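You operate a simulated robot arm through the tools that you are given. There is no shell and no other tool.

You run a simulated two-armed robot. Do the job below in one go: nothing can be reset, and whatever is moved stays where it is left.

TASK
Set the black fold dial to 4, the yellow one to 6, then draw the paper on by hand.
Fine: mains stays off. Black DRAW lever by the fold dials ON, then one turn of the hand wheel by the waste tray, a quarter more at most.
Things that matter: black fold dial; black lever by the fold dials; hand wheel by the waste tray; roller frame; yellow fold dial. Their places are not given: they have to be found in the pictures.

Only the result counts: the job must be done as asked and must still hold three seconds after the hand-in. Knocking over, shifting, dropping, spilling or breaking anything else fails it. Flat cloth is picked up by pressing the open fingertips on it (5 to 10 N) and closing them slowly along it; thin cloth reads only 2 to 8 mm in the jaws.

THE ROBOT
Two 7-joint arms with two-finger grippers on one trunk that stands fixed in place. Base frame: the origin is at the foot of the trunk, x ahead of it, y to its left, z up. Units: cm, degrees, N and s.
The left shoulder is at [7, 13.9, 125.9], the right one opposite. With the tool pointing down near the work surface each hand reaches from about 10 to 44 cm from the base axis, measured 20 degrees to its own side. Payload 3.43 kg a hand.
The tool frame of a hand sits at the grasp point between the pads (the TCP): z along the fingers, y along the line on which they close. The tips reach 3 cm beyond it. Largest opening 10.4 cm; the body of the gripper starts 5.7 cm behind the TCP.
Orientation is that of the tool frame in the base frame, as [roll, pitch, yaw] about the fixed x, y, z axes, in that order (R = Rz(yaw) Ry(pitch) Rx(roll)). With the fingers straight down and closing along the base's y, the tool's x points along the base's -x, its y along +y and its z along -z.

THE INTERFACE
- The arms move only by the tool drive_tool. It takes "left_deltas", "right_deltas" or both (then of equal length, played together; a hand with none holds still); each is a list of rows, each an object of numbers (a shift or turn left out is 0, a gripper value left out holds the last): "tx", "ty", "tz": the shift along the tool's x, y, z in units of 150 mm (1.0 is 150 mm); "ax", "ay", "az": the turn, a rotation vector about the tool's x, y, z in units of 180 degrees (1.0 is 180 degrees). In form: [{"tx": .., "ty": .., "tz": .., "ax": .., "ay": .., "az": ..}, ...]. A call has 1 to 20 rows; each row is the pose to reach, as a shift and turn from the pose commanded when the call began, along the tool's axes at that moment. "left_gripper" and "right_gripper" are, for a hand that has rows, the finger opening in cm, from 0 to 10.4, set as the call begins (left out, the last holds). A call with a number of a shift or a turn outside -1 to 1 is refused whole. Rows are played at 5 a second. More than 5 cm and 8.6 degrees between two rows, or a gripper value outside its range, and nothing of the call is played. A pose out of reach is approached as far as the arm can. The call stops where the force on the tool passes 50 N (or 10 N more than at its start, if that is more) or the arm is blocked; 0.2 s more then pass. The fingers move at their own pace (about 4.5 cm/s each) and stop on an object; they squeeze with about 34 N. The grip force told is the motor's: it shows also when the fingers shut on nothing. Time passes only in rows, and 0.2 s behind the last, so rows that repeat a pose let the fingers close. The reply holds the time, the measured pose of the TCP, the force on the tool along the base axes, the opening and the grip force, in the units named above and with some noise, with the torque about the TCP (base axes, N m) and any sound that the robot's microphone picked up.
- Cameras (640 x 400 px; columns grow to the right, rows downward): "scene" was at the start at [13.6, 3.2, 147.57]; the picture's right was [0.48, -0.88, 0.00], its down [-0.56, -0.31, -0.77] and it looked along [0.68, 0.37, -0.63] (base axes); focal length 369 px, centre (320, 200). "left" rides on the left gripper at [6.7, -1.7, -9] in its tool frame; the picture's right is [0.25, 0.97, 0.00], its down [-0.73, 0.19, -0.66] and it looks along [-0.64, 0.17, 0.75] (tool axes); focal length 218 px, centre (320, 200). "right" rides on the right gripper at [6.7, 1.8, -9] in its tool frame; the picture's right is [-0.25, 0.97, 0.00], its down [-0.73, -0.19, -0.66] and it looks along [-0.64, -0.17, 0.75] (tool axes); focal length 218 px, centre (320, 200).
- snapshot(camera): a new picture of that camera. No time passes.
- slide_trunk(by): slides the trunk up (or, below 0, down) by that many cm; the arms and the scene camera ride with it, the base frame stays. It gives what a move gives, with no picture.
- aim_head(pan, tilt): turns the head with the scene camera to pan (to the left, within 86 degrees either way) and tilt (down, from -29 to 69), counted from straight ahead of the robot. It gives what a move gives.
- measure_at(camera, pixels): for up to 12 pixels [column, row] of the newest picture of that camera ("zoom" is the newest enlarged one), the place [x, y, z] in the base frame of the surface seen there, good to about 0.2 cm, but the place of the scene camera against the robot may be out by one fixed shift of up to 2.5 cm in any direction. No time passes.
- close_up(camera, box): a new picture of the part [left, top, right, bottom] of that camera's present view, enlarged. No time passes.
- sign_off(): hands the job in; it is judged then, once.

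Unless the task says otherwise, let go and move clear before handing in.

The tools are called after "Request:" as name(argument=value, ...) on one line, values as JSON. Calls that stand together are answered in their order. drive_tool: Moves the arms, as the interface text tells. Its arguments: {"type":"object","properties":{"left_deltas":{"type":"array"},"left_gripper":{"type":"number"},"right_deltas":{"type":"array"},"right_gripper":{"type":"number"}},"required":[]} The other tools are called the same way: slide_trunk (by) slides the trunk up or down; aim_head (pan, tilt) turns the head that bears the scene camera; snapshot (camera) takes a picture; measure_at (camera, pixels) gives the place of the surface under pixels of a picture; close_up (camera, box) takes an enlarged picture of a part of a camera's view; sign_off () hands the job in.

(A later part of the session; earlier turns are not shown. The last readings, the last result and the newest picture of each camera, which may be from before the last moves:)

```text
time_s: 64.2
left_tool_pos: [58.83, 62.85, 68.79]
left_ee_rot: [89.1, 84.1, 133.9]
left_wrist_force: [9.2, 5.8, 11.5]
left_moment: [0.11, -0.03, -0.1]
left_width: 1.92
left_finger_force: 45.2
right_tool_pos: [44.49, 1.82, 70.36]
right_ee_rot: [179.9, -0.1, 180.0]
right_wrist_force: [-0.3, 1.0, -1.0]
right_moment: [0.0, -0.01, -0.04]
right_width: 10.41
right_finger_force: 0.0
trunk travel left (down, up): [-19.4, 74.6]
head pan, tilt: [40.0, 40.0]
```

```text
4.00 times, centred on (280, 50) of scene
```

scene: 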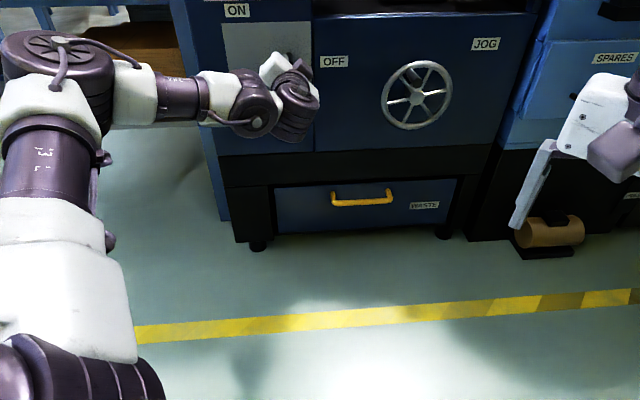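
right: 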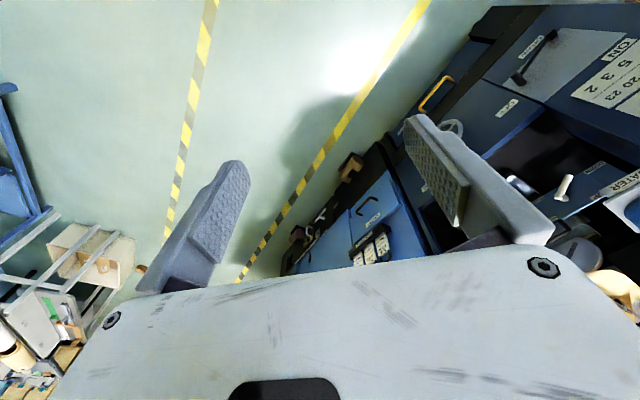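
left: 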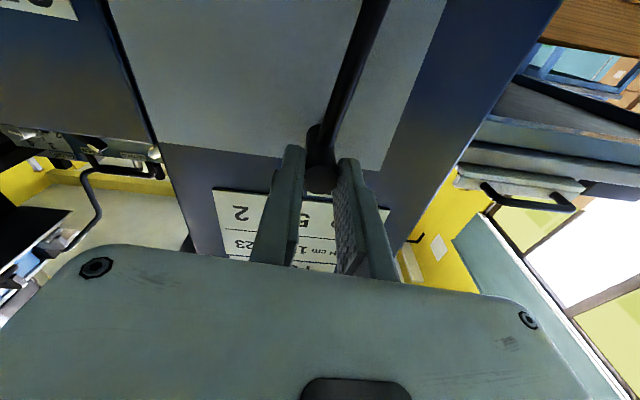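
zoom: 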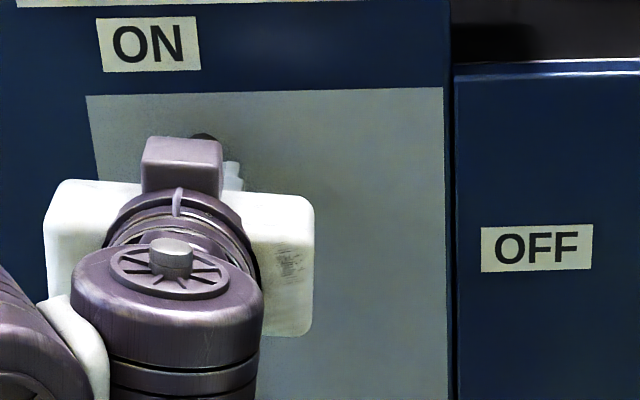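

The lever is at about 83° and still moving freely. I'll go another 8° in 2° steps.

Request:
drive_tool(left_deltas=[{"tx": 0.0, "ty": 0.0286, "az": -0.0111}, {"tx": 0.001, "ty": 0.0571, "az": -0.0222}, {"tx": 0.003, "ty": 0.0856, "az": -0.0333}, {"tx": 0.006, "ty": 0.114, "az": -0.0444}, {"tx": 0.006, "ty": 0.114, "az": -0.0444}])

Request:
snapshot(camera="left")

Request:
close_up(camera="scene", box=[200, 0, 360, 100])

```text
time_s: 65.4
left_tool_pos: [57.52, 64.21, 68.8]
left_ee_rot: [-86.3, 87.9, -41.5]
left_wrist_force: [12.5, 15.8, 20.4]
left_moment: [0.24, -0.29, 0.06]
left_width: 1.92
left_finger_force: 45.4
right_tool_pos: [44.51, 1.87, 70.34]
right_ee_rot: [180.0, -0.1, 180.0]
right_wrist_force: [0.3, 0.3, 0.3]
right_moment: [0.03, 0.02, -0.03]
right_width: 10.39
right_finger_force: 0.1
trunk travel left (down, up): [-19.4, 74.6]
head pan, tilt: [40.0, 40.0]
```

```text
taken
```

left: 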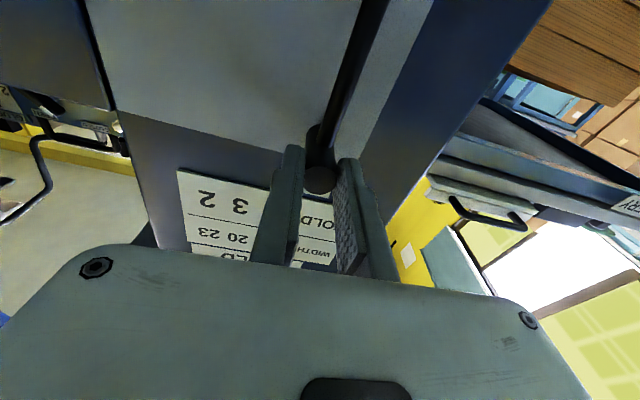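

```text
4.00 times, centred on (280, 50) of scene
```

zoom: 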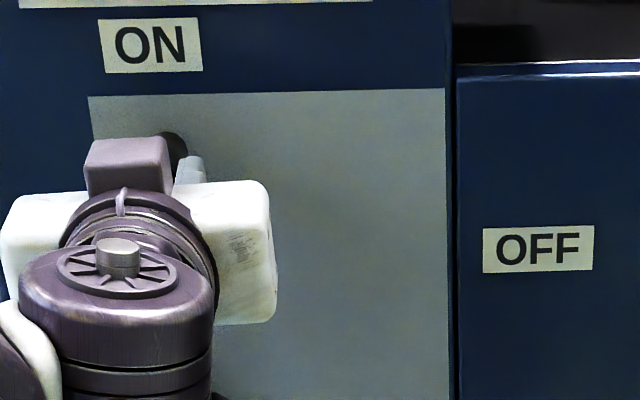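

Side loads rose to about 20 N, mostly along the arm, with no tangential stop felt. I'll measure the arm's actual direction now.

Request:
measure_at(camera="left", pixels=[[374, 5], [368, 25], [361, 48], [354, 70], [347, 92], [338, 118], [320, 180], [210, 185], [408, 60], [115, 50]])

Request:
close_up(camera="left", box=[240, 0, 400, 200])

```text
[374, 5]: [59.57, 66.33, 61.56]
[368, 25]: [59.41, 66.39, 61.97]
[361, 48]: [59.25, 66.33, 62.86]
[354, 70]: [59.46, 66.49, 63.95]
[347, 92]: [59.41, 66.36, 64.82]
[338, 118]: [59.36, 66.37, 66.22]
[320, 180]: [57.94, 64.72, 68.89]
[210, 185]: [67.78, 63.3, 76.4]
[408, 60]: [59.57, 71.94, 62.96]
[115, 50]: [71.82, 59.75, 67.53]
```

```text
2.00 times, centred on (320, 100) of left
```

zoom: 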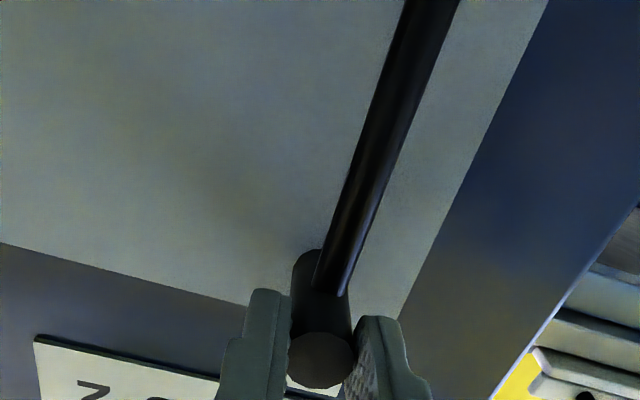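

The arm is now practically vertical (R -4.8 to -5.0 along its whole length), pointing at ON. I'll relieve the upward load and feel gently for the end stop.

Request:
drive_tool(left_deltas=[{"tx": -0.012}, {"tx": -0.012}])

Request:
drive_tool(left_deltas=[{"tx": 0.0, "ty": 0.0143, "az": -0.0056}, {"tx": 0.0, "ty": 0.0286, "az": -0.0111}, {"tx": 0.0, "ty": 0.0286, "az": -0.0111}])

```text
time_s: 66.0
left_tool_pos: [57.51, 64.19, 68.86]
left_ee_rot: [-91.3, 88.0, -46.5]
left_wrist_force: [3.9, 9.8, 12.3]
left_moment: [0.25, -0.18, 0.13]
left_width: 1.93
left_finger_force: 45.2
right_tool_pos: [44.43, 1.78, 70.39]
right_ee_rot: [180.0, -0.1, -179.9]
right_wrist_force: [0.0, 0.4, -0.6]
right_moment: [-0.04, 0.02, 0.0]
right_width: 10.42
right_finger_force: 0.1
trunk travel left (down, up): [-19.4, 74.6]
head pan, tilt: [40.0, 40.0]
```

```text
time_s: 66.8
left_tool_pos: [57.41, 64.27, 68.86]
left_ee_rot: [-90.4, 86.1, -45.6]
left_wrist_force: [1.5, 1.0, 6.6]
left_moment: [0.06, -0.13, 0.09]
left_width: 1.9
left_finger_force: 45.4
right_tool_pos: [44.31, 1.8, 70.26]
right_ee_rot: [-179.9, 0.0, -180.0]
right_wrist_force: [-0.1, 0.0, 0.2]
right_moment: [0.02, 0.01, 0.02]
right_width: 10.4
right_finger_force: 0.1
trunk travel left (down, up): [-19.4, 74.6]
head pan, tilt: [40.0, 40.0]
```

Request:
drive_tool(left_deltas=[{"tx": 0.0, "ty": 0.0143, "az": -0.0056}, {"tx": 0.0, "ty": 0.0286, "az": -0.0111}, {"tx": 0.001, "ty": 0.0429, "az": -0.0167}, {"tx": 0.001, "ty": 0.0429, "az": -0.0167}])

Request:
snapshot(camera="left")

```text
time_s: 67.8
left_tool_pos: [57.39, 64.39, 68.73]
left_ee_rot: [-90.6, 83.3, -46.5]
left_wrist_force: [31.0, -29.4, -0.4]
left_moment: [0.35, -0.27, -0.13]
left_width: 1.92
left_finger_force: 44.8
right_tool_pos: [44.67, 1.68, 70.24]
right_ee_rot: [179.8, -0.2, 179.9]
right_wrist_force: [0.2, 0.1, 0.1]
right_moment: [0.0, 0.02, 0.0]
right_width: 10.4
right_finger_force: 0.0
trunk travel left (down, up): [-19.4, 74.6]
head pan, tilt: [40.0, 40.0]
```

```text
taken
```

left: 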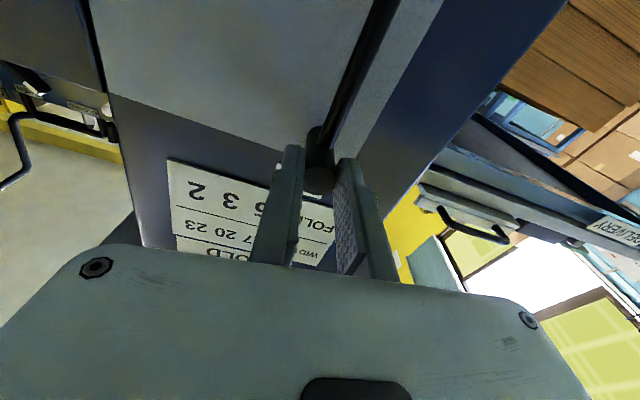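

The end stop is reached: about 43 N tangentially and no further movement, so the lever is fully at ON. I'll relax the push, open, and withdraw.

Request:
drive_tool(left_deltas=[{"ty": -0.015, "az": 0.008}, {"ty": -0.028, "az": 0.014}, {"ty": -0.028, "az": 0.014}])

Request:
drive_tool(left_deltas=[{"tx": 0}, {"tx": 0}, {"tx": 0}, {"tx": 0}], left_gripper=5.5)

Request:
drive_tool(left_deltas=[{"tz": -0.1}, {"tz": -0.2}, {"tz": -0.35}, {"tz": -0.5}, {"tz": -0.65}])

Request:
snapshot(camera="left")

Request:
snapshot(camera="scene")

```text
time_s: 68.6
left_tool_pos: [57.37, 64.47, 68.74]
left_ee_rot: [-90.8, 85.8, -46.4]
left_wrist_force: [13.9, -23.4, 0.5]
left_moment: [-0.27, 0.29, -0.32]
left_width: 1.9
left_finger_force: 44.7
right_tool_pos: [44.51, 1.68, 70.29]
right_ee_rot: [180.0, -0.1, -180.0]
right_wrist_force: [0.0, 0.8, -0.8]
right_moment: [0.0, 0.02, 0.01]
right_width: 10.41
right_finger_force: 0.0
trunk travel left (down, up): [-19.4, 74.6]
head pan, tilt: [40.0, 40.0]
```

```text
time_s: 69.6
left_tool_pos: [57.16, 64.84, 68.77]
left_ee_rot: [-90.5, 85.5, -45.6]
left_wrist_force: [0.1, 0.1, 0.2]
left_moment: [0.0, -0.04, 0.0]
left_width: 5.53
left_finger_force: 0.2
right_tool_pos: [44.35, 1.8, 70.22]
right_ee_rot: [180.0, 0.0, 180.0]
right_wrist_force: [0.6, 0.2, 0.0]
right_moment: [0.03, -0.03, 0.02]
right_width: 10.4
right_finger_force: 0.0
trunk travel left (down, up): [-19.4, 74.6]
head pan, tilt: [40.0, 40.0]
```

```text
time_s: 70.8
left_tool_pos: [50.15, 57.72, 68.79]
left_ee_rot: [-90.9, 85.5, -46.1]
left_wrist_force: [0.0, 0.3, 0.3]
left_moment: [0.05, 0.02, 0.02]
left_width: 5.48
left_finger_force: 0.1
right_tool_pos: [44.44, 1.8, 70.32]
right_ee_rot: [180.0, 0.0, 180.0]
right_wrist_force: [0.8, -0.7, -0.3]
right_moment: [0.01, 0.0, 0.05]
right_width: 10.41
right_finger_force: 0.1
trunk travel left (down, up): [-19.4, 74.6]
head pan, tilt: [40.0, 40.0]
```

```text
taken
```

left: 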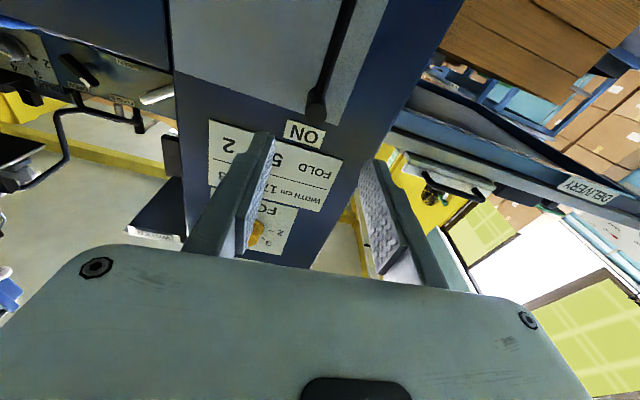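

```text
taken
```

scene: 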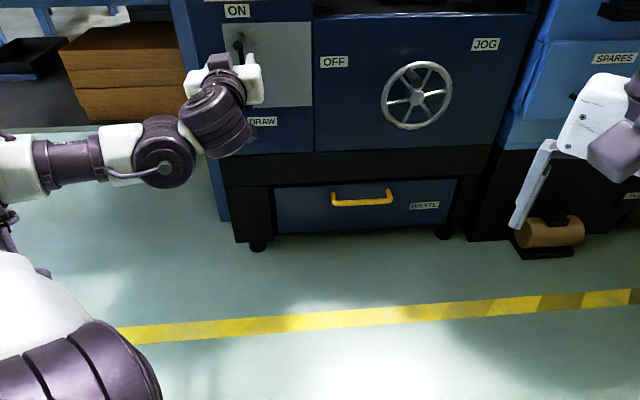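

The lever stands upright under ON. Next is the wheel: its hub is near R 32.5, z 57, with the crank grip at its upper left standing out to about N 81.5. I'll swing the hand over toward it, turned to +90° and keeping well back.

Request:
drive_tool(left_deltas=[{"tx": 0.0389, "ty": -0.0694, "tz": -0.0238, "az": 0.0438}, {"tx": 0.0778, "ty": -0.1388, "tz": -0.0475, "az": 0.0875}, {"tx": 0.1168, "ty": -0.2083, "tz": -0.0713, "az": 0.1313}, {"tx": 0.1557, "ty": -0.2777, "tz": -0.095, "az": 0.175}, {"tx": 0.1946, "ty": -0.3471, "tz": -0.1188, "az": 0.2188}, {"tx": 0.2335, "ty": -0.4165, "tz": -0.1425, "az": 0.2625}, {"tx": 0.2724, "ty": -0.4859, "tz": -0.1663, "az": 0.3063}, {"tx": 0.3113, "ty": -0.5553, "tz": -0.19, "az": 0.35}, {"tx": 0.3503, "ty": -0.6248, "tz": -0.2138, "az": 0.3938}, {"tx": 0.3892, "ty": -0.6942, "tz": -0.2375, "az": 0.4375}, {"tx": 0.4281, "ty": -0.7636, "tz": -0.2613, "az": 0.4813}, {"tx": 0.467, "ty": -0.833, "tz": -0.285, "az": 0.525}], left_gripper=6.0)

Request:
slide_trunk(by=-10)

Request:
snapshot(camera="left")

Request:
snapshot(camera="scene")

```text
time_s: 73.4
left_tool_pos: [56.36, 45.59, 62.76]
left_ee_rot: [89.9, -0.2, 134.9]
left_wrist_force: [-0.4, -0.1, 0.3]
left_moment: [0.01, 0.0, -0.02]
left_width: 5.99
left_finger_force: 0.1
right_tool_pos: [44.38, 1.93, 70.33]
right_ee_rot: [179.9, 0.0, 180.0]
right_wrist_force: [-0.6, -0.3, 0.6]
right_moment: [0.01, 0.02, 0.02]
right_width: 10.4
right_finger_force: 0.1
trunk travel left (down, up): [-19.4, 74.6]
head pan, tilt: [40.0, 40.0]
```

```text
time_s: 74.8
left_tool_pos: [56.4, 45.58, 52.7]
left_ee_rot: [90.0, 0.0, 134.9]
left_wrist_force: [1.0, 0.0, 0.8]
left_moment: [-0.02, -0.02, 0.03]
left_width: 5.98
left_finger_force: 0.1
right_tool_pos: [44.44, 1.81, 60.2]
right_ee_rot: [-179.9, 0.0, -179.9]
right_wrist_force: [-0.2, -0.2, 0.2]
right_moment: [0.0, -0.03, 0.03]
right_width: 10.4
right_finger_force: 0.1
trunk travel left (down, up): [-9.4, 84.6]
head pan, tilt: [40.0, 40.0]
```

```text
taken
```

left: 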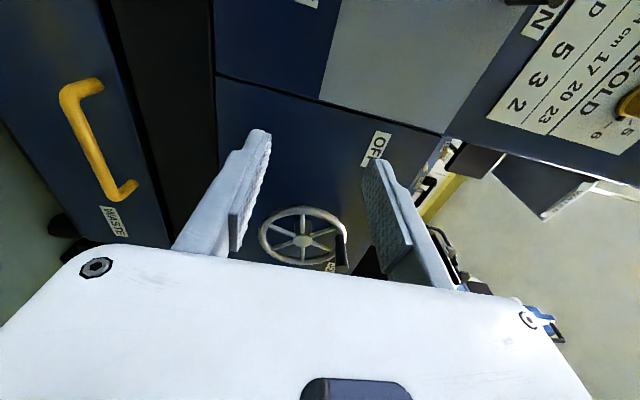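

```text
taken
```

scene: 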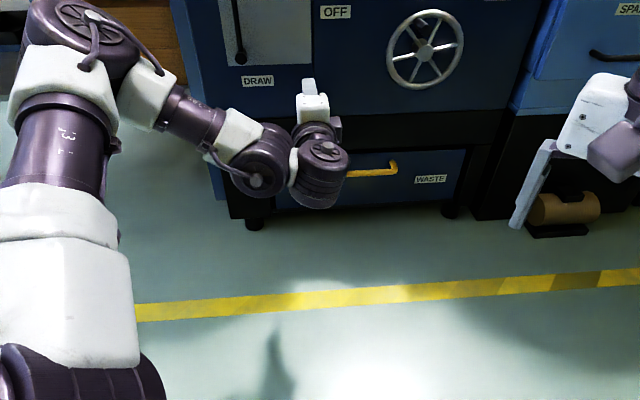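

The hand is at R 7.6, z 52.7 with the wheel visible ahead. I'll tilt the tool 30° to the right, move further right and up, and re-aim the head at the wheel.

Request:
drive_tool(left_deltas=[{"tx": -0.165, "ty": 0.097, "tz": -0.026, "ay": -0.0333}, {"tx": -0.331, "ty": 0.195, "tz": -0.052, "ay": -0.0667}, {"tx": -0.496, "ty": 0.292, "tz": -0.078, "ay": -0.1}, {"tx": -0.662, "ty": 0.39, "tz": -0.104, "ay": -0.1333}, {"tx": -0.827, "ty": 0.487, "tz": -0.13, "ay": -0.1667}], left_gripper=6.0)

Request:
aim_head(pan=32, tilt=32)

Request:
snapshot(camera="left")

Request:
snapshot(camera="scene")

```text
time_s: 76.0
left_tool_pos: [63.77, 35.27, 60.04]
left_ee_rot: [90.1, 0.0, 104.8]
left_wrist_force: [0.5, -0.1, 0.9]
left_moment: [0.04, 0.0, -0.01]
left_width: 5.97
left_finger_force: 0.2
right_tool_pos: [44.42, 1.77, 60.3]
right_ee_rot: [-180.0, 0.1, -180.0]
right_wrist_force: [-0.1, -0.5, 0.1]
right_moment: [-0.01, 0.01, 0.02]
right_width: 10.38
right_finger_force: 0.1
trunk travel left (down, up): [-9.4, 84.6]
head pan, tilt: [40.0, 40.0]
```

```text
time_s: 76.6
left_tool_pos: [63.72, 35.37, 60.12]
left_ee_rot: [90.1, 0.0, 104.9]
left_wrist_force: [0.1, -0.2, -0.9]
left_moment: [-0.01, -0.02, -0.01]
left_width: 6.0
left_finger_force: 0.1
right_tool_pos: [44.47, 1.87, 60.33]
right_ee_rot: [-180.0, 0.1, 179.9]
right_wrist_force: [-0.1, 0.6, -0.1]
right_moment: [0.03, 0.02, 0.0]
right_width: 10.4
right_finger_force: 0.1
trunk travel left (down, up): [-9.4, 84.6]
head pan, tilt: [32.0, 32.0]
```

```text
taken
```

left: 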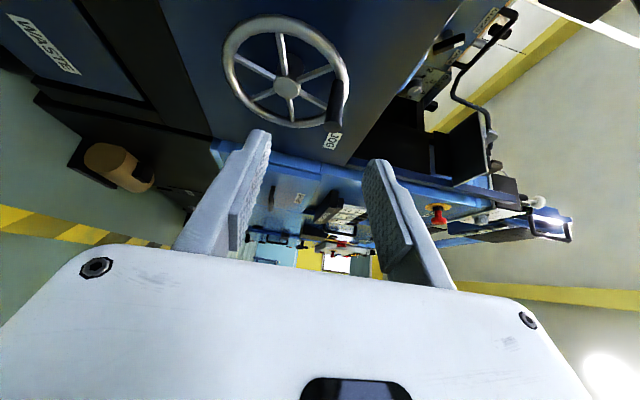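

```text
taken
```

scene: 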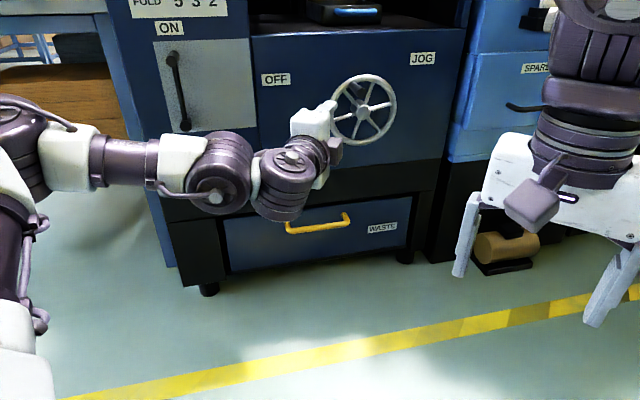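

The wheel and its black crank grip at (336,103) are now clear in the wrist view. I'll enlarge and measure.

Request:
close_up(camera="left", box=[200, 5, 376, 135])

Request:
measure_at(camera="left", pixels=[[286, 87], [260, 20], [233, 60], [240, 98], [290, 123], [344, 80], [320, 38], [335, 117], [338, 105], [338, 88], [333, 140], [285, 20]])

Request:
close_up(camera="scene", box=[300, 40, 460, 160])

```text
3.08 times, centred on (288, 70) of left
```

zoom: 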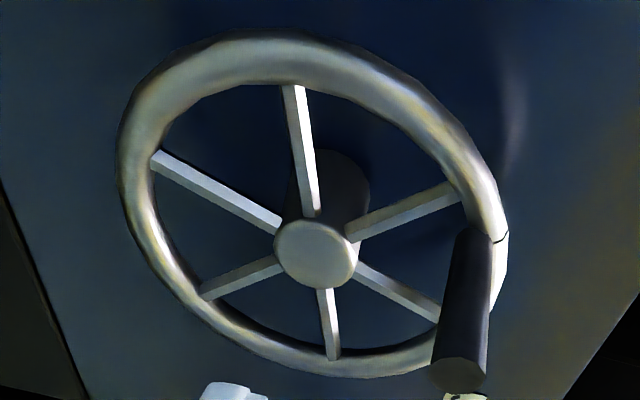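

```text
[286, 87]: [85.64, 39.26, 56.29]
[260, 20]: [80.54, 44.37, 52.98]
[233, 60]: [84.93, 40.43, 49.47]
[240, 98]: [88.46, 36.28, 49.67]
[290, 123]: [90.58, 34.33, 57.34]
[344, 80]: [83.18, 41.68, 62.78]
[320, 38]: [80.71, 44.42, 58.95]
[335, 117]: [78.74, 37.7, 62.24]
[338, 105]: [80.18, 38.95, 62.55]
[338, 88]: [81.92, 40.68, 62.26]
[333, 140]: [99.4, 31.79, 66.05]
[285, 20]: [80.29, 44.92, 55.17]
```

```text
3.33 times, centred on (380, 100) of scene
```

zoom: 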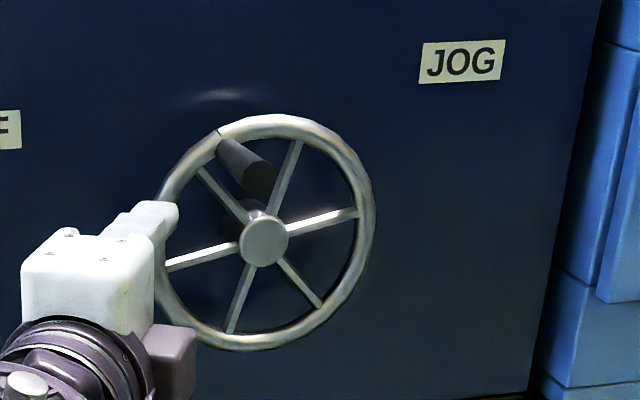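

Request:
measure_at(camera="left", pixels=[[333, 124], [333, 126], [328, 123], [338, 124], [346, 82], [343, 88], [341, 120], [328, 118], [331, 110], [344, 105]])

Request:
close_up(camera="left", box=[304, 75, 368, 135])

```text
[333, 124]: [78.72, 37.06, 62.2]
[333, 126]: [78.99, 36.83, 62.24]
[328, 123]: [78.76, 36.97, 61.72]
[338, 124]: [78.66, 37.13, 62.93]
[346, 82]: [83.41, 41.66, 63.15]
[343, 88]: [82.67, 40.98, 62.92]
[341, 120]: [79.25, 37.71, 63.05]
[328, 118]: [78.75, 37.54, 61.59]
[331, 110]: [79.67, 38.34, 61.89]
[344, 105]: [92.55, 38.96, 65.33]
```

```text
6.67 times, centred on (336, 105) of left
```

zoom: 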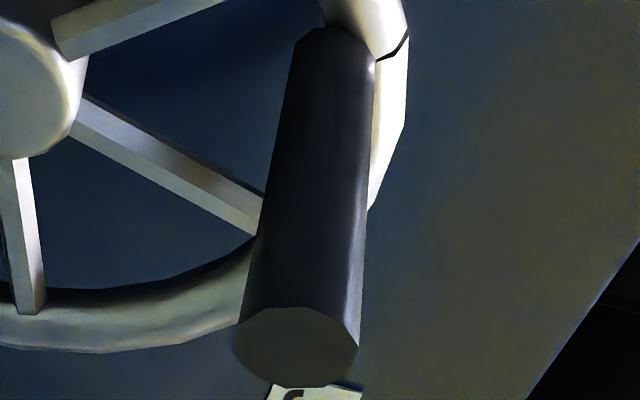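

The crank grip's axis is at about R 29.65, z 62.3, with its tip at N 81.9 and a diameter of about 1.8 cm. I'll measure more rim points to fit the wheel's centre.

Request:
measure_at(camera="left", pixels=[[227.9, 60.2], [278.3, 24.5], [332.5, 52.7], [291.2, 123.2], [250.7, 106.3], [238.6, 34.9], [317.2, 121.2], [343, 72], [258, 26], [305, 33], [232, 82], [270, 117]])

```text
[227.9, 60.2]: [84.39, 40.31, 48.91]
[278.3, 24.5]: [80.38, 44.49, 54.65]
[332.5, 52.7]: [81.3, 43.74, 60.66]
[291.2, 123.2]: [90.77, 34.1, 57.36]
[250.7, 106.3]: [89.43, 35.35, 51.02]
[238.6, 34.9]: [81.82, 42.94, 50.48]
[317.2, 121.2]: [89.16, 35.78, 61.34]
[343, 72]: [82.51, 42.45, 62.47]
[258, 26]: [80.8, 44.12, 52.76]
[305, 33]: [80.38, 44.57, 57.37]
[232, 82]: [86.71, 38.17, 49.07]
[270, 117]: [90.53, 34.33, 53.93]
```

The fit gives the wheel centre at R 32.6, z 56.15, with the crank grip 6.85 cm out at about 115°. Before touching it I'll test the reach at the far right of the crank circle, passing in front of the grip with clearance.

Request:
drive_tool(left_deltas=[{"tx": -0.0825, "ty": -0.031, "tz": 0.159}, {"tx": -0.165, "ty": -0.062, "tz": 0.318}, {"tx": -0.2475, "ty": -0.0935, "tz": 0.477}, {"tx": -0.33, "ty": -0.125, "tz": 0.636}, {"tx": -0.4125, "ty": -0.156, "tz": 0.795}, {"tx": -0.495, "ty": -0.187, "tz": 0.954}], left_gripper=6.0)

Request:
drive_tool(left_deltas=[{"tx": -0.071, "ty": -0.027, "tz": 0.136}, {"tx": -0.142, "ty": -0.053, "tz": 0.273}, {"tx": -0.212, "ty": -0.08, "tz": 0.409}])

Request:
snapshot(camera="left")

Request:
snapshot(camera="scene")

```text
time_s: 78.0
left_tool_pos: [79.61, 31.93, 57.27]
left_ee_rot: [90.1, 0.1, 104.9]
left_wrist_force: [-0.2, 0.3, 0.3]
left_moment: [0.0, 0.0, -0.02]
left_width: 6.0
left_finger_force: 0.0
right_tool_pos: [44.44, 1.76, 60.4]
right_ee_rot: [-179.9, 0.0, -180.0]
right_wrist_force: [-0.2, -0.1, -0.6]
right_moment: [-0.01, 0.0, -0.02]
right_width: 10.4
right_finger_force: 0.0
trunk travel left (down, up): [-9.4, 84.6]
head pan, tilt: [32.0, 32.0]
```

```text
time_s: 78.8
left_tool_pos: [80.35, 32.24, 57.97]
left_ee_rot: [90.1, 0.0, 104.7]
left_wrist_force: [0.3, 0.0, -0.8]
left_moment: [0.0, -0.01, -0.03]
left_width: 6.02
left_finger_force: 0.1
left hand out of reach, approached as far as the arm can: row 1, 2, 3
right_tool_pos: [44.44, 1.75, 60.34]
right_ee_rot: [-180.0, 0.0, 179.9]
right_wrist_force: [1.2, -1.1, -0.6]
right_moment: [0.0, 0.01, -0.01]
right_width: 10.41
right_finger_force: 0.1
trunk travel left (down, up): [-9.4, 84.6]
head pan, tilt: [32.0, 32.0]
```

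```text
taken
```

left: 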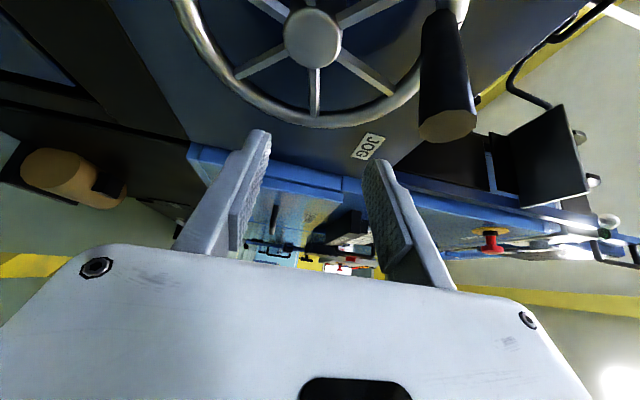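

```text
taken
```

scene: 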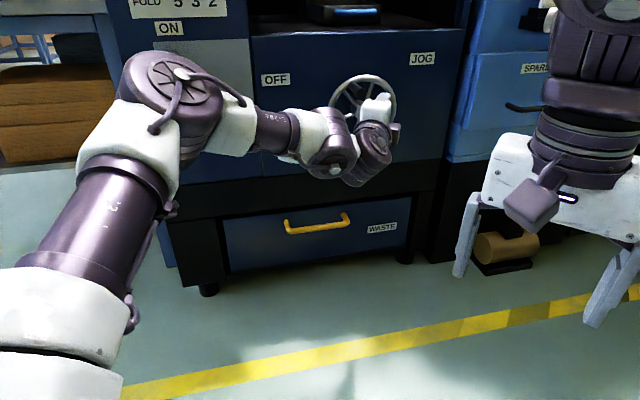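

The arm stopped at 75.6 cm from the shoulder, short of the far side of the crank circle. The scene view still shows a bend at the elbow near (180,90), so I'll measure the arm's joints to see what limits it.

Request:
measure_at(camera="scene", pixels=[[182, 75], [165, 100], [225, 105], [270, 130], [330, 165], [372, 140], [100, 220], [40, 320], [200, 60], [150, 75], [170, 150], [378, 105]])

```text
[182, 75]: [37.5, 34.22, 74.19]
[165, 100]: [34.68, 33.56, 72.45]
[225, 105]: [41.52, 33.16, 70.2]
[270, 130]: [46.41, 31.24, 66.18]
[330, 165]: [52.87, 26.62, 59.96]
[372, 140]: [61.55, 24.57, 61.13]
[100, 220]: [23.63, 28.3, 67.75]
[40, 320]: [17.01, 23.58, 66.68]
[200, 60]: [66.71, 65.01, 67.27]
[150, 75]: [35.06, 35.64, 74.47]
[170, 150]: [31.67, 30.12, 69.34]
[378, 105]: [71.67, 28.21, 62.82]
```

The elbow is still bent about 70° while the wrist bends the tool back to the left, so pointing the tool straight at the panel should let the arm stretch further. I'll test that in free space to the right of the crank grip.

Request:
drive_tool(left_deltas=[{"tx": -0.027, "ty": -0.027, "tz": 0.006, "ay": 0.0333}, {"tx": -0.054, "ty": -0.053, "tz": 0.013, "ay": 0.0667}, {"tx": -0.081, "ty": -0.08, "tz": 0.019, "ay": 0.1}, {"tx": -0.108, "ty": -0.107, "tz": 0.026, "ay": 0.1333}, {"tx": -0.135, "ty": -0.133, "tz": 0.032, "ay": 0.1667}], left_gripper=6.0)

Request:
snapshot(camera="scene")

```text
time_s: 80.0
left_tool_pos: [72.67, 41.5, 61.56]
left_ee_rot: [90.2, 0.0, 133.6]
left_wrist_force: [0.3, 0.3, 0.1]
left_moment: [0.01, 0.02, 0.01]
left_width: 6.0
left_finger_force: 0.1
left hand out of reach, approached as far as the arm can: row 1, 2, 3, 4, 5
right_tool_pos: [44.49, 1.77, 60.43]
right_ee_rot: [179.9, 0.0, 179.9]
right_wrist_force: [0.2, 0.0, -0.3]
right_moment: [-0.02, 0.03, 0.03]
right_width: 10.41
right_finger_force: 0.1
trunk travel left (down, up): [-9.4, 84.6]
head pan, tilt: [32.0, 32.0]
```

```text
taken
```

scene: 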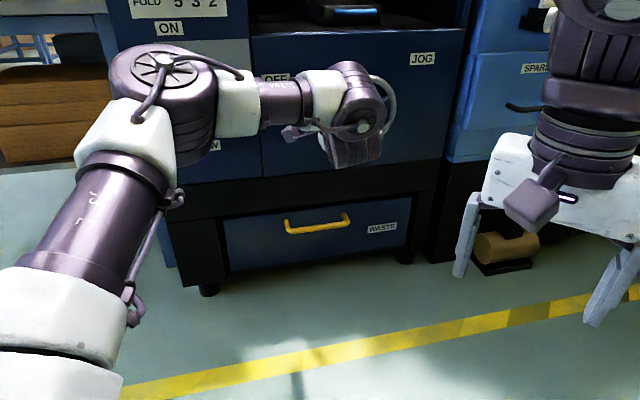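

With the tool straight at the panel the hand came back to R 22, N 80.7, so the wrist stays about 49 cm from the shoulder either way. I'll check that the crank grip wasn't brushed and look at the whole arm.

Request:
snapshot(camera="left")

Request:
aim_head(pan=60, tilt=55)

Request:
snapshot(camera="scene")

```text
taken
```

left: 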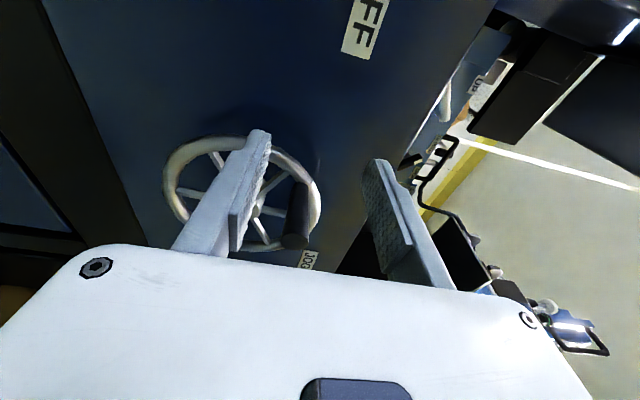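

```text
time_s: 81.0
left_tool_pos: [72.58, 41.64, 61.61]
left_ee_rot: [90.2, 0.0, 133.6]
left_wrist_force: [-0.4, -0.2, -0.6]
left_moment: [-0.01, 0.01, -0.01]
left_width: 5.99
left_finger_force: 0.1
right_tool_pos: [44.36, 1.91, 60.27]
right_ee_rot: [-179.9, 0.0, 179.9]
right_wrist_force: [-0.2, 0.7, 0.1]
right_moment: [-0.01, -0.01, -0.02]
right_width: 10.41
right_finger_force: 0.2
trunk travel left (down, up): [-9.4, 84.6]
head pan, tilt: [60.0, 55.0]
```

```text
taken
```

scene: 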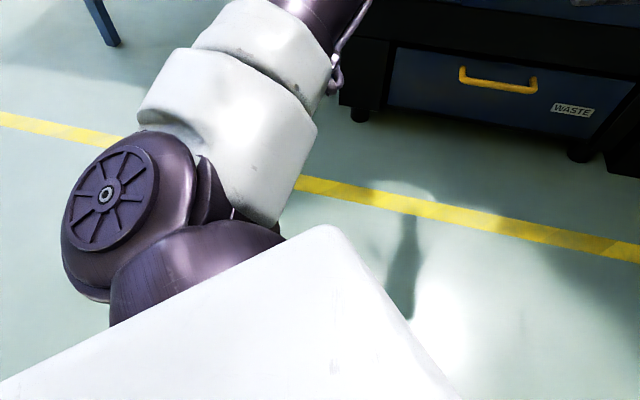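

The crank grip is untouched at (300,215) in the left view. Reach seems to depend on the roll of the hand, and +90° sits near a wrist limit, so I'll back off, roll the hand to 0°, and retry the reach with a 30° right tilt.

Request:
drive_tool(left_deltas=[{"tz": -0.12, "az": -0.0417}, {"tz": -0.24, "az": -0.0833}, {"tz": -0.36, "az": -0.125}, {"tz": -0.46, "az": -0.1667}, {"tz": -0.46, "az": -0.2083}, {"tz": -0.46, "az": -0.25}, {"tz": -0.46, "az": -0.2917}, {"tz": -0.46, "az": -0.3333}, {"tz": -0.46, "az": -0.375}, {"tz": -0.46, "az": -0.4167}, {"tz": -0.46, "az": -0.4583}, {"tz": -0.46, "az": -0.5}], left_gripper=6.0)

Request:
aim_head(pan=32, tilt=32)

Request:
snapshot(camera="scene")

```text
time_s: 83.6
left_tool_pos: [70.8, 39.99, 66.1]
left_ee_rot: [141.0, 89.7, -174.3]
left_wrist_force: [0.1, -1.2, -0.3]
left_moment: [-0.03, 0.02, -0.02]
left_width: 5.98
left_finger_force: 0.0
left hand out of reach, approached as far as the arm can: row 1, 2, 3, 4, 5, 6, 7, 8, 9, 10, 11, 12
right_tool_pos: [44.43, 1.92, 60.33]
right_ee_rot: [-180.0, 0.1, -180.0]
right_wrist_force: [0.0, -0.5, 0.2]
right_moment: [0.01, 0.02, 0.02]
right_width: 10.41
right_finger_force: 0.0
trunk travel left (down, up): [-9.4, 84.6]
head pan, tilt: [60.0, 55.0]
```

```text
time_s: 84.5
left_tool_pos: [70.82, 39.94, 66.03]
left_ee_rot: [126.2, 89.7, 170.8]
left_wrist_force: [-0.6, 0.2, -1.2]
left_moment: [0.04, -0.01, -0.03]
left_width: 6.0
left_finger_force: 0.1
right_tool_pos: [44.43, 1.79, 60.22]
right_ee_rot: [-179.9, 0.0, -180.0]
right_wrist_force: [0.7, -1.1, 0.1]
right_moment: [-0.04, -0.03, -0.01]
right_width: 10.41
right_finger_force: 0.0
trunk travel left (down, up): [-9.4, 84.6]
head pan, tilt: [32.0, 32.0]
```

```text
taken
```

scene: 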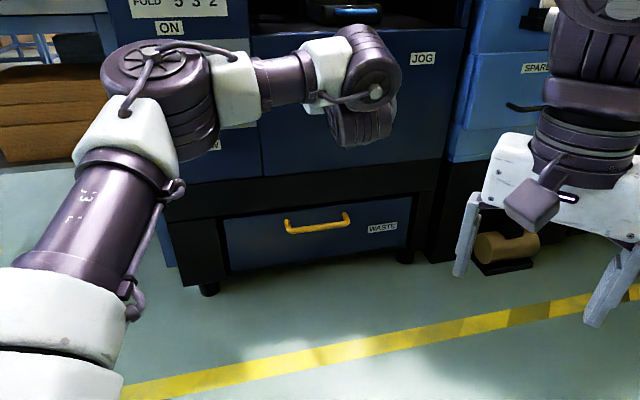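

Even backing off was refused, so a wrist joint is at its limit with the tool bent left of the forearm. I'll rotate the tool to the right, in line with the forearm, while drawing back, and see how the reach recovers.

Request:
drive_tool(left_deltas=[{"tx": 0.05, "tz": -0.06, "ax": 0.04}, {"tx": 0.1, "tz": -0.12, "ax": 0.08}, {"tx": 0.15, "tz": -0.18, "ax": 0.12}, {"tx": 0.2, "tz": -0.24, "ax": 0.16}, {"tx": 0.25, "tz": -0.3, "ax": 0.2}, {"tx": 0.3, "tz": -0.36, "ax": 0.24}, {"tx": 0.35, "tz": -0.42, "ax": 0.28}], left_gripper=6.0)

Request:
snapshot(camera="scene")

Request:
snapshot(camera="left")

```text
time_s: 86.1
left_tool_pos: [66.24, 35.48, 60.83]
left_ee_rot: [133.0, 89.9, 127.4]
left_wrist_force: [0.3, -0.6, -0.4]
left_moment: [-0.02, -0.01, 0.02]
left_width: 6.0
left_finger_force: 0.0
right_tool_pos: [44.41, 1.76, 60.3]
right_ee_rot: [179.9, 0.0, 180.0]
right_wrist_force: [0.3, -0.4, -1.3]
right_moment: [0.01, 0.0, -0.01]
right_width: 10.4
right_finger_force: 0.0
trunk travel left (down, up): [-9.4, 84.6]
head pan, tilt: [32.0, 32.0]
```

```text
taken
```

scene: 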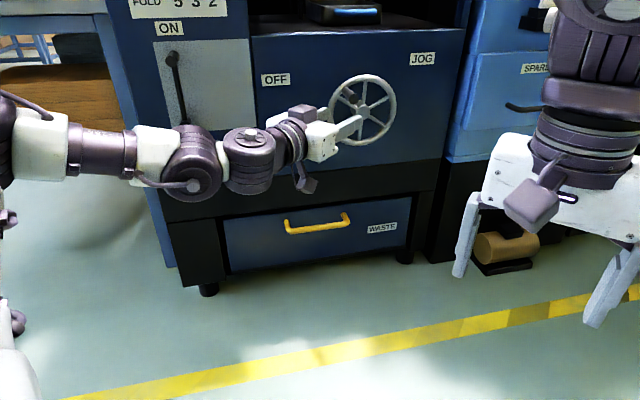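

```text
taken
```

left: 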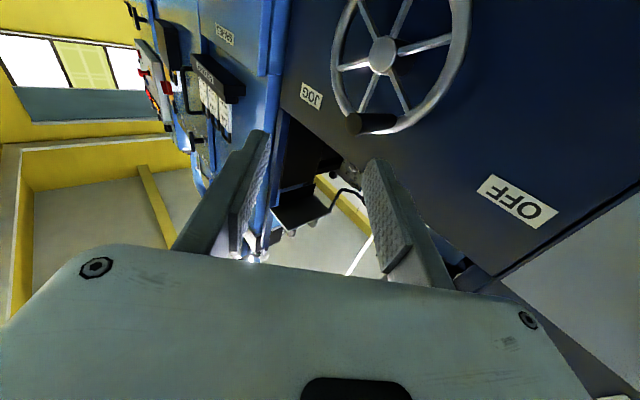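

That freed the arm: the tool now points right-forward (azimuth about -6°) with no limits hit. I'll test the extension toward the far right of the crank circle, passing below the grip.

Request:
drive_tool(left_deltas=[{"tx": 0.15}, {"tx": 0.31, "ty": -0.05, "tz": 0.06}, {"tx": 0.31, "ty": -0.12, "tz": 0.25}, {"tx": 0.31, "ty": -0.19, "tz": 0.45}, {"tx": 0.31, "ty": -0.26, "tz": 0.65}, {"tx": 0.31, "ty": -0.3, "tz": 0.8}], left_gripper=4.0)

Request:
drive_tool(left_deltas=[{"ty": -0.015, "tz": 0.12}, {"ty": -0.03, "tz": 0.25}, {"ty": -0.03, "tz": 0.38}, {"ty": -0.03, "tz": 0.45}])

Request:
snapshot(camera="scene")

Request:
snapshot(camera="left")

```text
time_s: 87.5
left_tool_pos: [77.9, 29.92, 56.19]
left_ee_rot: [179.9, 89.9, 174.3]
left_wrist_force: [-0.3, -0.5, 0.1]
left_moment: [0.01, 0.01, 0.02]
left_width: 4.0
left_finger_force: 0.0
right_tool_pos: [44.42, 1.81, 60.32]
right_ee_rot: [180.0, 0.1, -180.0]
right_wrist_force: [0.1, -0.3, 0.0]
right_moment: [0.01, -0.02, 0.01]
right_width: 10.37
right_finger_force: 0.0
trunk travel left (down, up): [-9.4, 84.6]
head pan, tilt: [32.0, 32.0]
```

```text
time_s: 88.5
left_tool_pos: [81.84, 29.5, 57.22]
left_ee_rot: [177.8, 89.9, 172.2]
left_wrist_force: [-0.4, 0.2, -0.2]
left_moment: [0.03, 0.02, 0.0]
left_width: 4.0
left_finger_force: 0.2
left hand out of reach, approached as far as the arm can: row 2, 3, 4
right_tool_pos: [44.54, 1.78, 60.26]
right_ee_rot: [-179.9, 0.0, -180.0]
right_wrist_force: [0.2, 0.3, 0.4]
right_moment: [0.0, -0.02, 0.0]
right_width: 10.39
right_finger_force: 0.1
trunk travel left (down, up): [-9.4, 84.6]
head pan, tilt: [32.0, 32.0]
```

```text
taken
```

scene: 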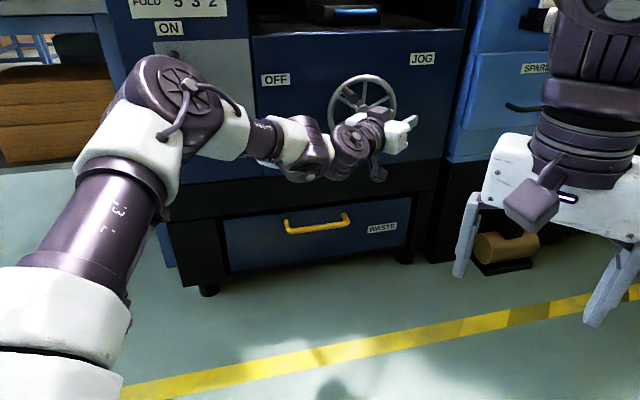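

```text
taken
```

left: 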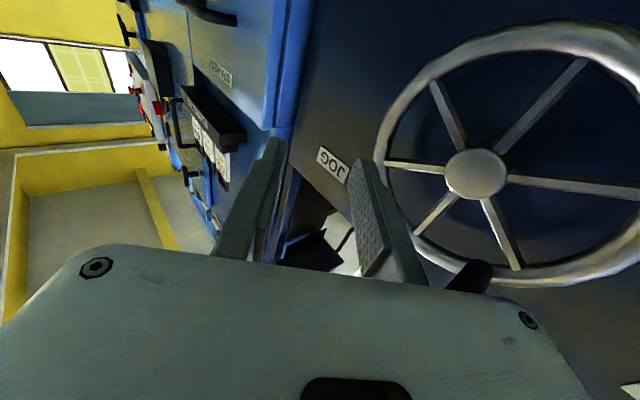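

It reached R 37, N 78.7, with the tips at about 80.6, just short of the grip's circle on the far side. I'll measure points along the upper arm and forearm to understand the elbow.

Request:
measure_at(camera="scene", pixels=[[60, 320], [95, 245], [118, 205], [140, 165], [150, 130], [178, 85], [215, 130], [255, 140], [300, 140], [345, 145], [372, 130], [400, 140]])

Request:
aim_head(pan=45, tilt=60)

Request:
snapshot(camera="scene")

```text
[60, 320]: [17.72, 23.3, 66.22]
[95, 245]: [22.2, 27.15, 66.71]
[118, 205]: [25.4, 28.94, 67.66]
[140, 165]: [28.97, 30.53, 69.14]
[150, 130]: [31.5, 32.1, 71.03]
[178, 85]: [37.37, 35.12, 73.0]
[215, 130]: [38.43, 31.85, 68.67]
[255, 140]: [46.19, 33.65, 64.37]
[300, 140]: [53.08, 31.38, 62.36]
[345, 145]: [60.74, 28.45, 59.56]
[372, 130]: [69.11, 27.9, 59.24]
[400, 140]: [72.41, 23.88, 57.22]
```

```text
time_s: 89.4
left_tool_pos: [81.93, 29.44, 57.35]
left_ee_rot: [-178.0, 89.9, 176.3]
left_wrist_force: [0.2, 0.0, 0.3]
left_moment: [-0.02, 0.02, -0.04]
left_width: 3.98
left_finger_force: 0.0
right_tool_pos: [44.38, 1.92, 60.39]
right_ee_rot: [180.0, -0.1, -179.9]
right_wrist_force: [0.2, 0.1, 0.9]
right_moment: [-0.01, -0.01, 0.0]
right_width: 10.4
right_finger_force: 0.0
trunk travel left (down, up): [-9.4, 84.6]
head pan, tilt: [45.0, 60.0]
```

```text
taken
```

scene: 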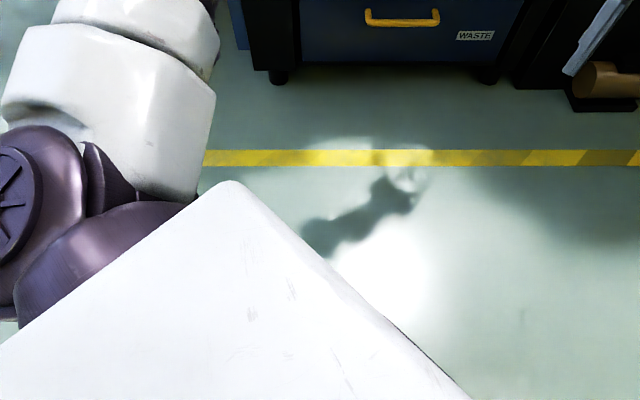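

The elbow still has a 59° bend, so something else binds. I'll try rolling the hand here in free space while asking for 3 cm more forward, to see if reach improves with roll.

Request:
drive_tool(left_deltas=[{"az": 0.04, "tz": 0.03}, {"az": 0.08, "tz": 0.06}, {"az": 0.12, "tz": 0.1}, {"az": 0.16, "tz": 0.14}, {"az": 0.2, "tz": 0.17}, {"az": 0.25, "tz": 0.2}, {"az": 0.25, "tz": 0.2}], left_gripper=4.0)

```text
refused: row 6 steps farther than a row can; nothing moved
```

Request:
drive_tool(left_deltas=[{"az": 0.04, "tz": 0.03}, {"az": 0.08, "tz": 0.06}, {"az": 0.12, "tz": 0.1}, {"az": 0.16, "tz": 0.14}, {"az": 0.2, "tz": 0.17}, {"az": 0.24, "tz": 0.2}, {"az": 0.25, "tz": 0.2}], left_gripper=4.0)

```text
time_s: 91.0
left_tool_pos: [82.48, 29.73, 58.61]
left_ee_rot: [90.1, 44.9, 84.5]
left_wrist_force: [0.3, 0.2, -0.2]
left_moment: [-0.03, 0.01, -0.02]
left_width: 4.0
left_finger_force: 0.1
left hand out of reach, approached as far as the arm can: row 1, 2, 3, 4, 5, 6, 7
right_tool_pos: [44.46, 1.84, 60.27]
right_ee_rot: [180.0, 0.0, 180.0]
right_wrist_force: [-0.8, 0.7, 0.2]
right_moment: [0.0, 0.0, -0.04]
right_width: 10.41
right_finger_force: 0.1
trunk travel left (down, up): [-9.4, 84.6]
head pan, tilt: [45.0, 60.0]
```

Reach improved slightly and the hand keeps drifting upward when it's at the limit, so a lower shoulder should help. I'll lower the trunk 9 cm more and try again at the same place.

Request:
slide_trunk(by=-9)

Request:
drive_tool(left_deltas=[{"tx": -0.08, "ty": 0.08, "tz": -0.02}, {"tx": -0.16, "ty": 0.16, "tz": -0.02}, {"tx": -0.24, "ty": 0.24, "tz": 0.0}, {"tx": -0.32, "ty": 0.32, "tz": 0.03}, {"tx": -0.36, "ty": 0.36, "tz": 0.08}, {"tx": -0.36, "ty": 0.36, "tz": 0.15}, {"tx": -0.36, "ty": 0.36, "tz": 0.22}, {"tx": -0.36, "ty": 0.36, "tz": 0.28}], left_gripper=4.0)

Request:
aim_head(pan=32, tilt=25)

Request:
snapshot(camera="scene")

Request:
snapshot(camera="left")

```text
time_s: 92.3
left_tool_pos: [82.56, 29.76, 49.4]
left_ee_rot: [90.0, 45.1, 84.5]
left_wrist_force: [-0.1, 0.5, -0.4]
left_moment: [-0.04, 0.01, -0.02]
left_width: 4.02
left_finger_force: 0.1
right_tool_pos: [44.41, 1.82, 51.27]
right_ee_rot: [180.0, 0.0, 180.0]
right_wrist_force: [0.9, -0.3, -0.1]
right_moment: [-0.01, -0.02, -0.02]
right_width: 10.39
right_finger_force: 0.1
trunk travel left (down, up): [-0.4, 93.6]
head pan, tilt: [45.0, 60.0]
```

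```text
time_s: 94.1
left_tool_pos: [84.96, 29.59, 57.2]
left_ee_rot: [90.1, 45.0, 84.6]
left_wrist_force: [-0.2, -0.5, 0.9]
left_moment: [-0.02, 0.01, 0.03]
left_width: 4.0
left_finger_force: 0.1
left hand out of reach, approached as far as the arm can: row 7, 8
right_tool_pos: [44.47, 1.83, 51.34]
right_ee_rot: [-180.0, 0.1, -180.0]
right_wrist_force: [0.6, 0.5, -0.5]
right_moment: [-0.03, 0.0, 0.01]
right_width: 10.39
right_finger_force: 0.1
trunk travel left (down, up): [-0.4, 93.6]
head pan, tilt: [45.0, 60.0]
```

```text
time_s: 95.1
left_tool_pos: [84.92, 29.53, 57.17]
left_ee_rot: [90.1, 45.0, 84.6]
left_wrist_force: [0.2, -0.6, 0.8]
left_moment: [-0.03, -0.01, 0.0]
left_width: 4.02
left_finger_force: 0.1
right_tool_pos: [44.49, 1.98, 51.37]
right_ee_rot: [-179.9, 0.0, 179.9]
right_wrist_force: [0.3, -0.3, 0.2]
right_moment: [0.0, 0.01, 0.01]
right_width: 10.41
right_finger_force: 0.1
trunk travel left (down, up): [-0.4, 93.6]
head pan, tilt: [32.0, 25.0]
```

```text
taken
```

scene: 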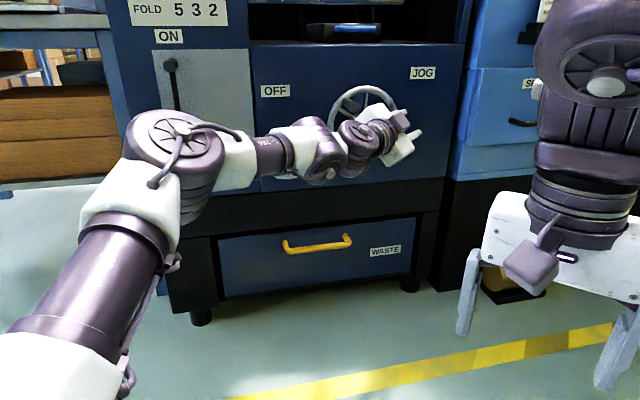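

```text
taken
```

left: 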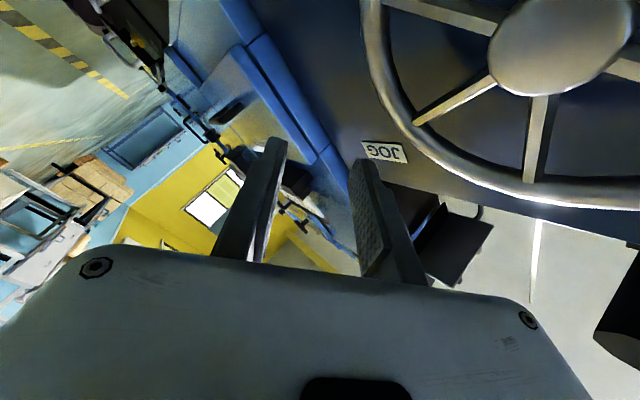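

That helped: with the trunk near its bottom the hand reached R 39.2, N 80.9, so having the target above the shoulder helps. I'll now try a 40° right tilt, slightly nose-down, with the fingers above and below (roll 90°), and test the lower-right part of the circle in free space.

Request:
drive_tool(left_deltas=[{"tx": 0.0279, "ty": -0.0284, "tz": -0.0433, "ax": 0.0058, "ay": 0.0115, "az": 0.0346}, {"tx": 0.0557, "ty": -0.0569, "tz": -0.0866, "ax": 0.0115, "ay": 0.023, "az": 0.0692}, {"tx": 0.0836, "ty": -0.0853, "tz": -0.1299, "ax": 0.0173, "ay": 0.0345, "az": 0.1038}, {"tx": 0.1114, "ty": -0.1137, "tz": -0.1731, "ax": 0.0231, "ay": 0.046, "az": 0.1385}, {"tx": 0.1393, "ty": -0.1421, "tz": -0.2164, "ax": 0.0289, "ay": 0.0575, "az": 0.1731}, {"tx": 0.1671, "ty": -0.1706, "tz": -0.2597, "ax": 0.0346, "ay": 0.069, "az": 0.2077}, {"tx": 0.195, "ty": -0.199, "tz": -0.303, "ax": 0.0404, "ay": 0.0805, "az": 0.2423}], left_gripper=4.0)

```text
time_s: 96.7
left_tool_pos: [80.43, 29.92, 52.98]
left_ee_rot: [102.1, 0.0, 94.8]
left_wrist_force: [-0.5, 0.1, 0.0]
left_moment: [-0.01, 0.0, -0.01]
left_width: 4.01
left_finger_force: 0.0
right_tool_pos: [44.43, 1.89, 51.35]
right_ee_rot: [-180.0, 0.0, -180.0]
right_wrist_force: [0.1, 0.6, 0.3]
right_moment: [0.04, 0.03, 0.0]
right_width: 10.42
right_finger_force: 0.1
trunk travel left (down, up): [-0.4, 93.6]
head pan, tilt: [32.0, 25.0]
```

The pose was fully reached. I'll push on to N 81.5 and then 83 at the lower right to find the limit.

Request:
drive_tool(left_deltas=[{"tx": 0.05, "ty": -0.024, "tz": 0.065}, {"tx": 0.1, "ty": -0.049, "tz": 0.13}, {"tx": 0.15, "ty": -0.073, "tz": 0.196}], left_gripper=4.0)

Request:
drive_tool(left_deltas=[{"tx": 0.032, "ty": 0.008, "tz": 0.037}, {"tx": 0.064, "ty": 0.016, "tz": 0.075}])

```text
time_s: 97.5
left_tool_pos: [82.87, 32.41, 51.24]
left_ee_rot: [102.1, 0.0, 94.8]
left_wrist_force: [0.4, 0.0, 0.3]
left_moment: [-0.02, 0.01, -0.01]
left_width: 4.02
left_finger_force: 0.0
right_tool_pos: [44.52, 1.93, 51.28]
right_ee_rot: [180.0, 0.0, -179.9]
right_wrist_force: [-0.4, -0.6, 0.0]
right_moment: [0.04, 0.0, 0.01]
right_width: 10.42
right_finger_force: 0.1
trunk travel left (down, up): [-0.4, 93.6]
head pan, tilt: [32.0, 25.0]
```

```text
time_s: 98.1
left_tool_pos: [83.91, 33.49, 51.39]
left_ee_rot: [102.1, 0.0, 94.9]
left_wrist_force: [0.9, -0.6, -0.5]
left_moment: [-0.03, 0.01, 0.04]
left_width: 4.0
left_finger_force: 0.0
right_tool_pos: [44.44, 1.92, 51.25]
right_ee_rot: [180.0, 0.0, 180.0]
right_wrist_force: [-0.1, 0.2, 0.2]
right_moment: [0.0, 0.0, -0.02]
right_width: 10.39
right_finger_force: 0.0
trunk travel left (down, up): [-0.4, 93.6]
head pan, tilt: [32.0, 25.0]
```

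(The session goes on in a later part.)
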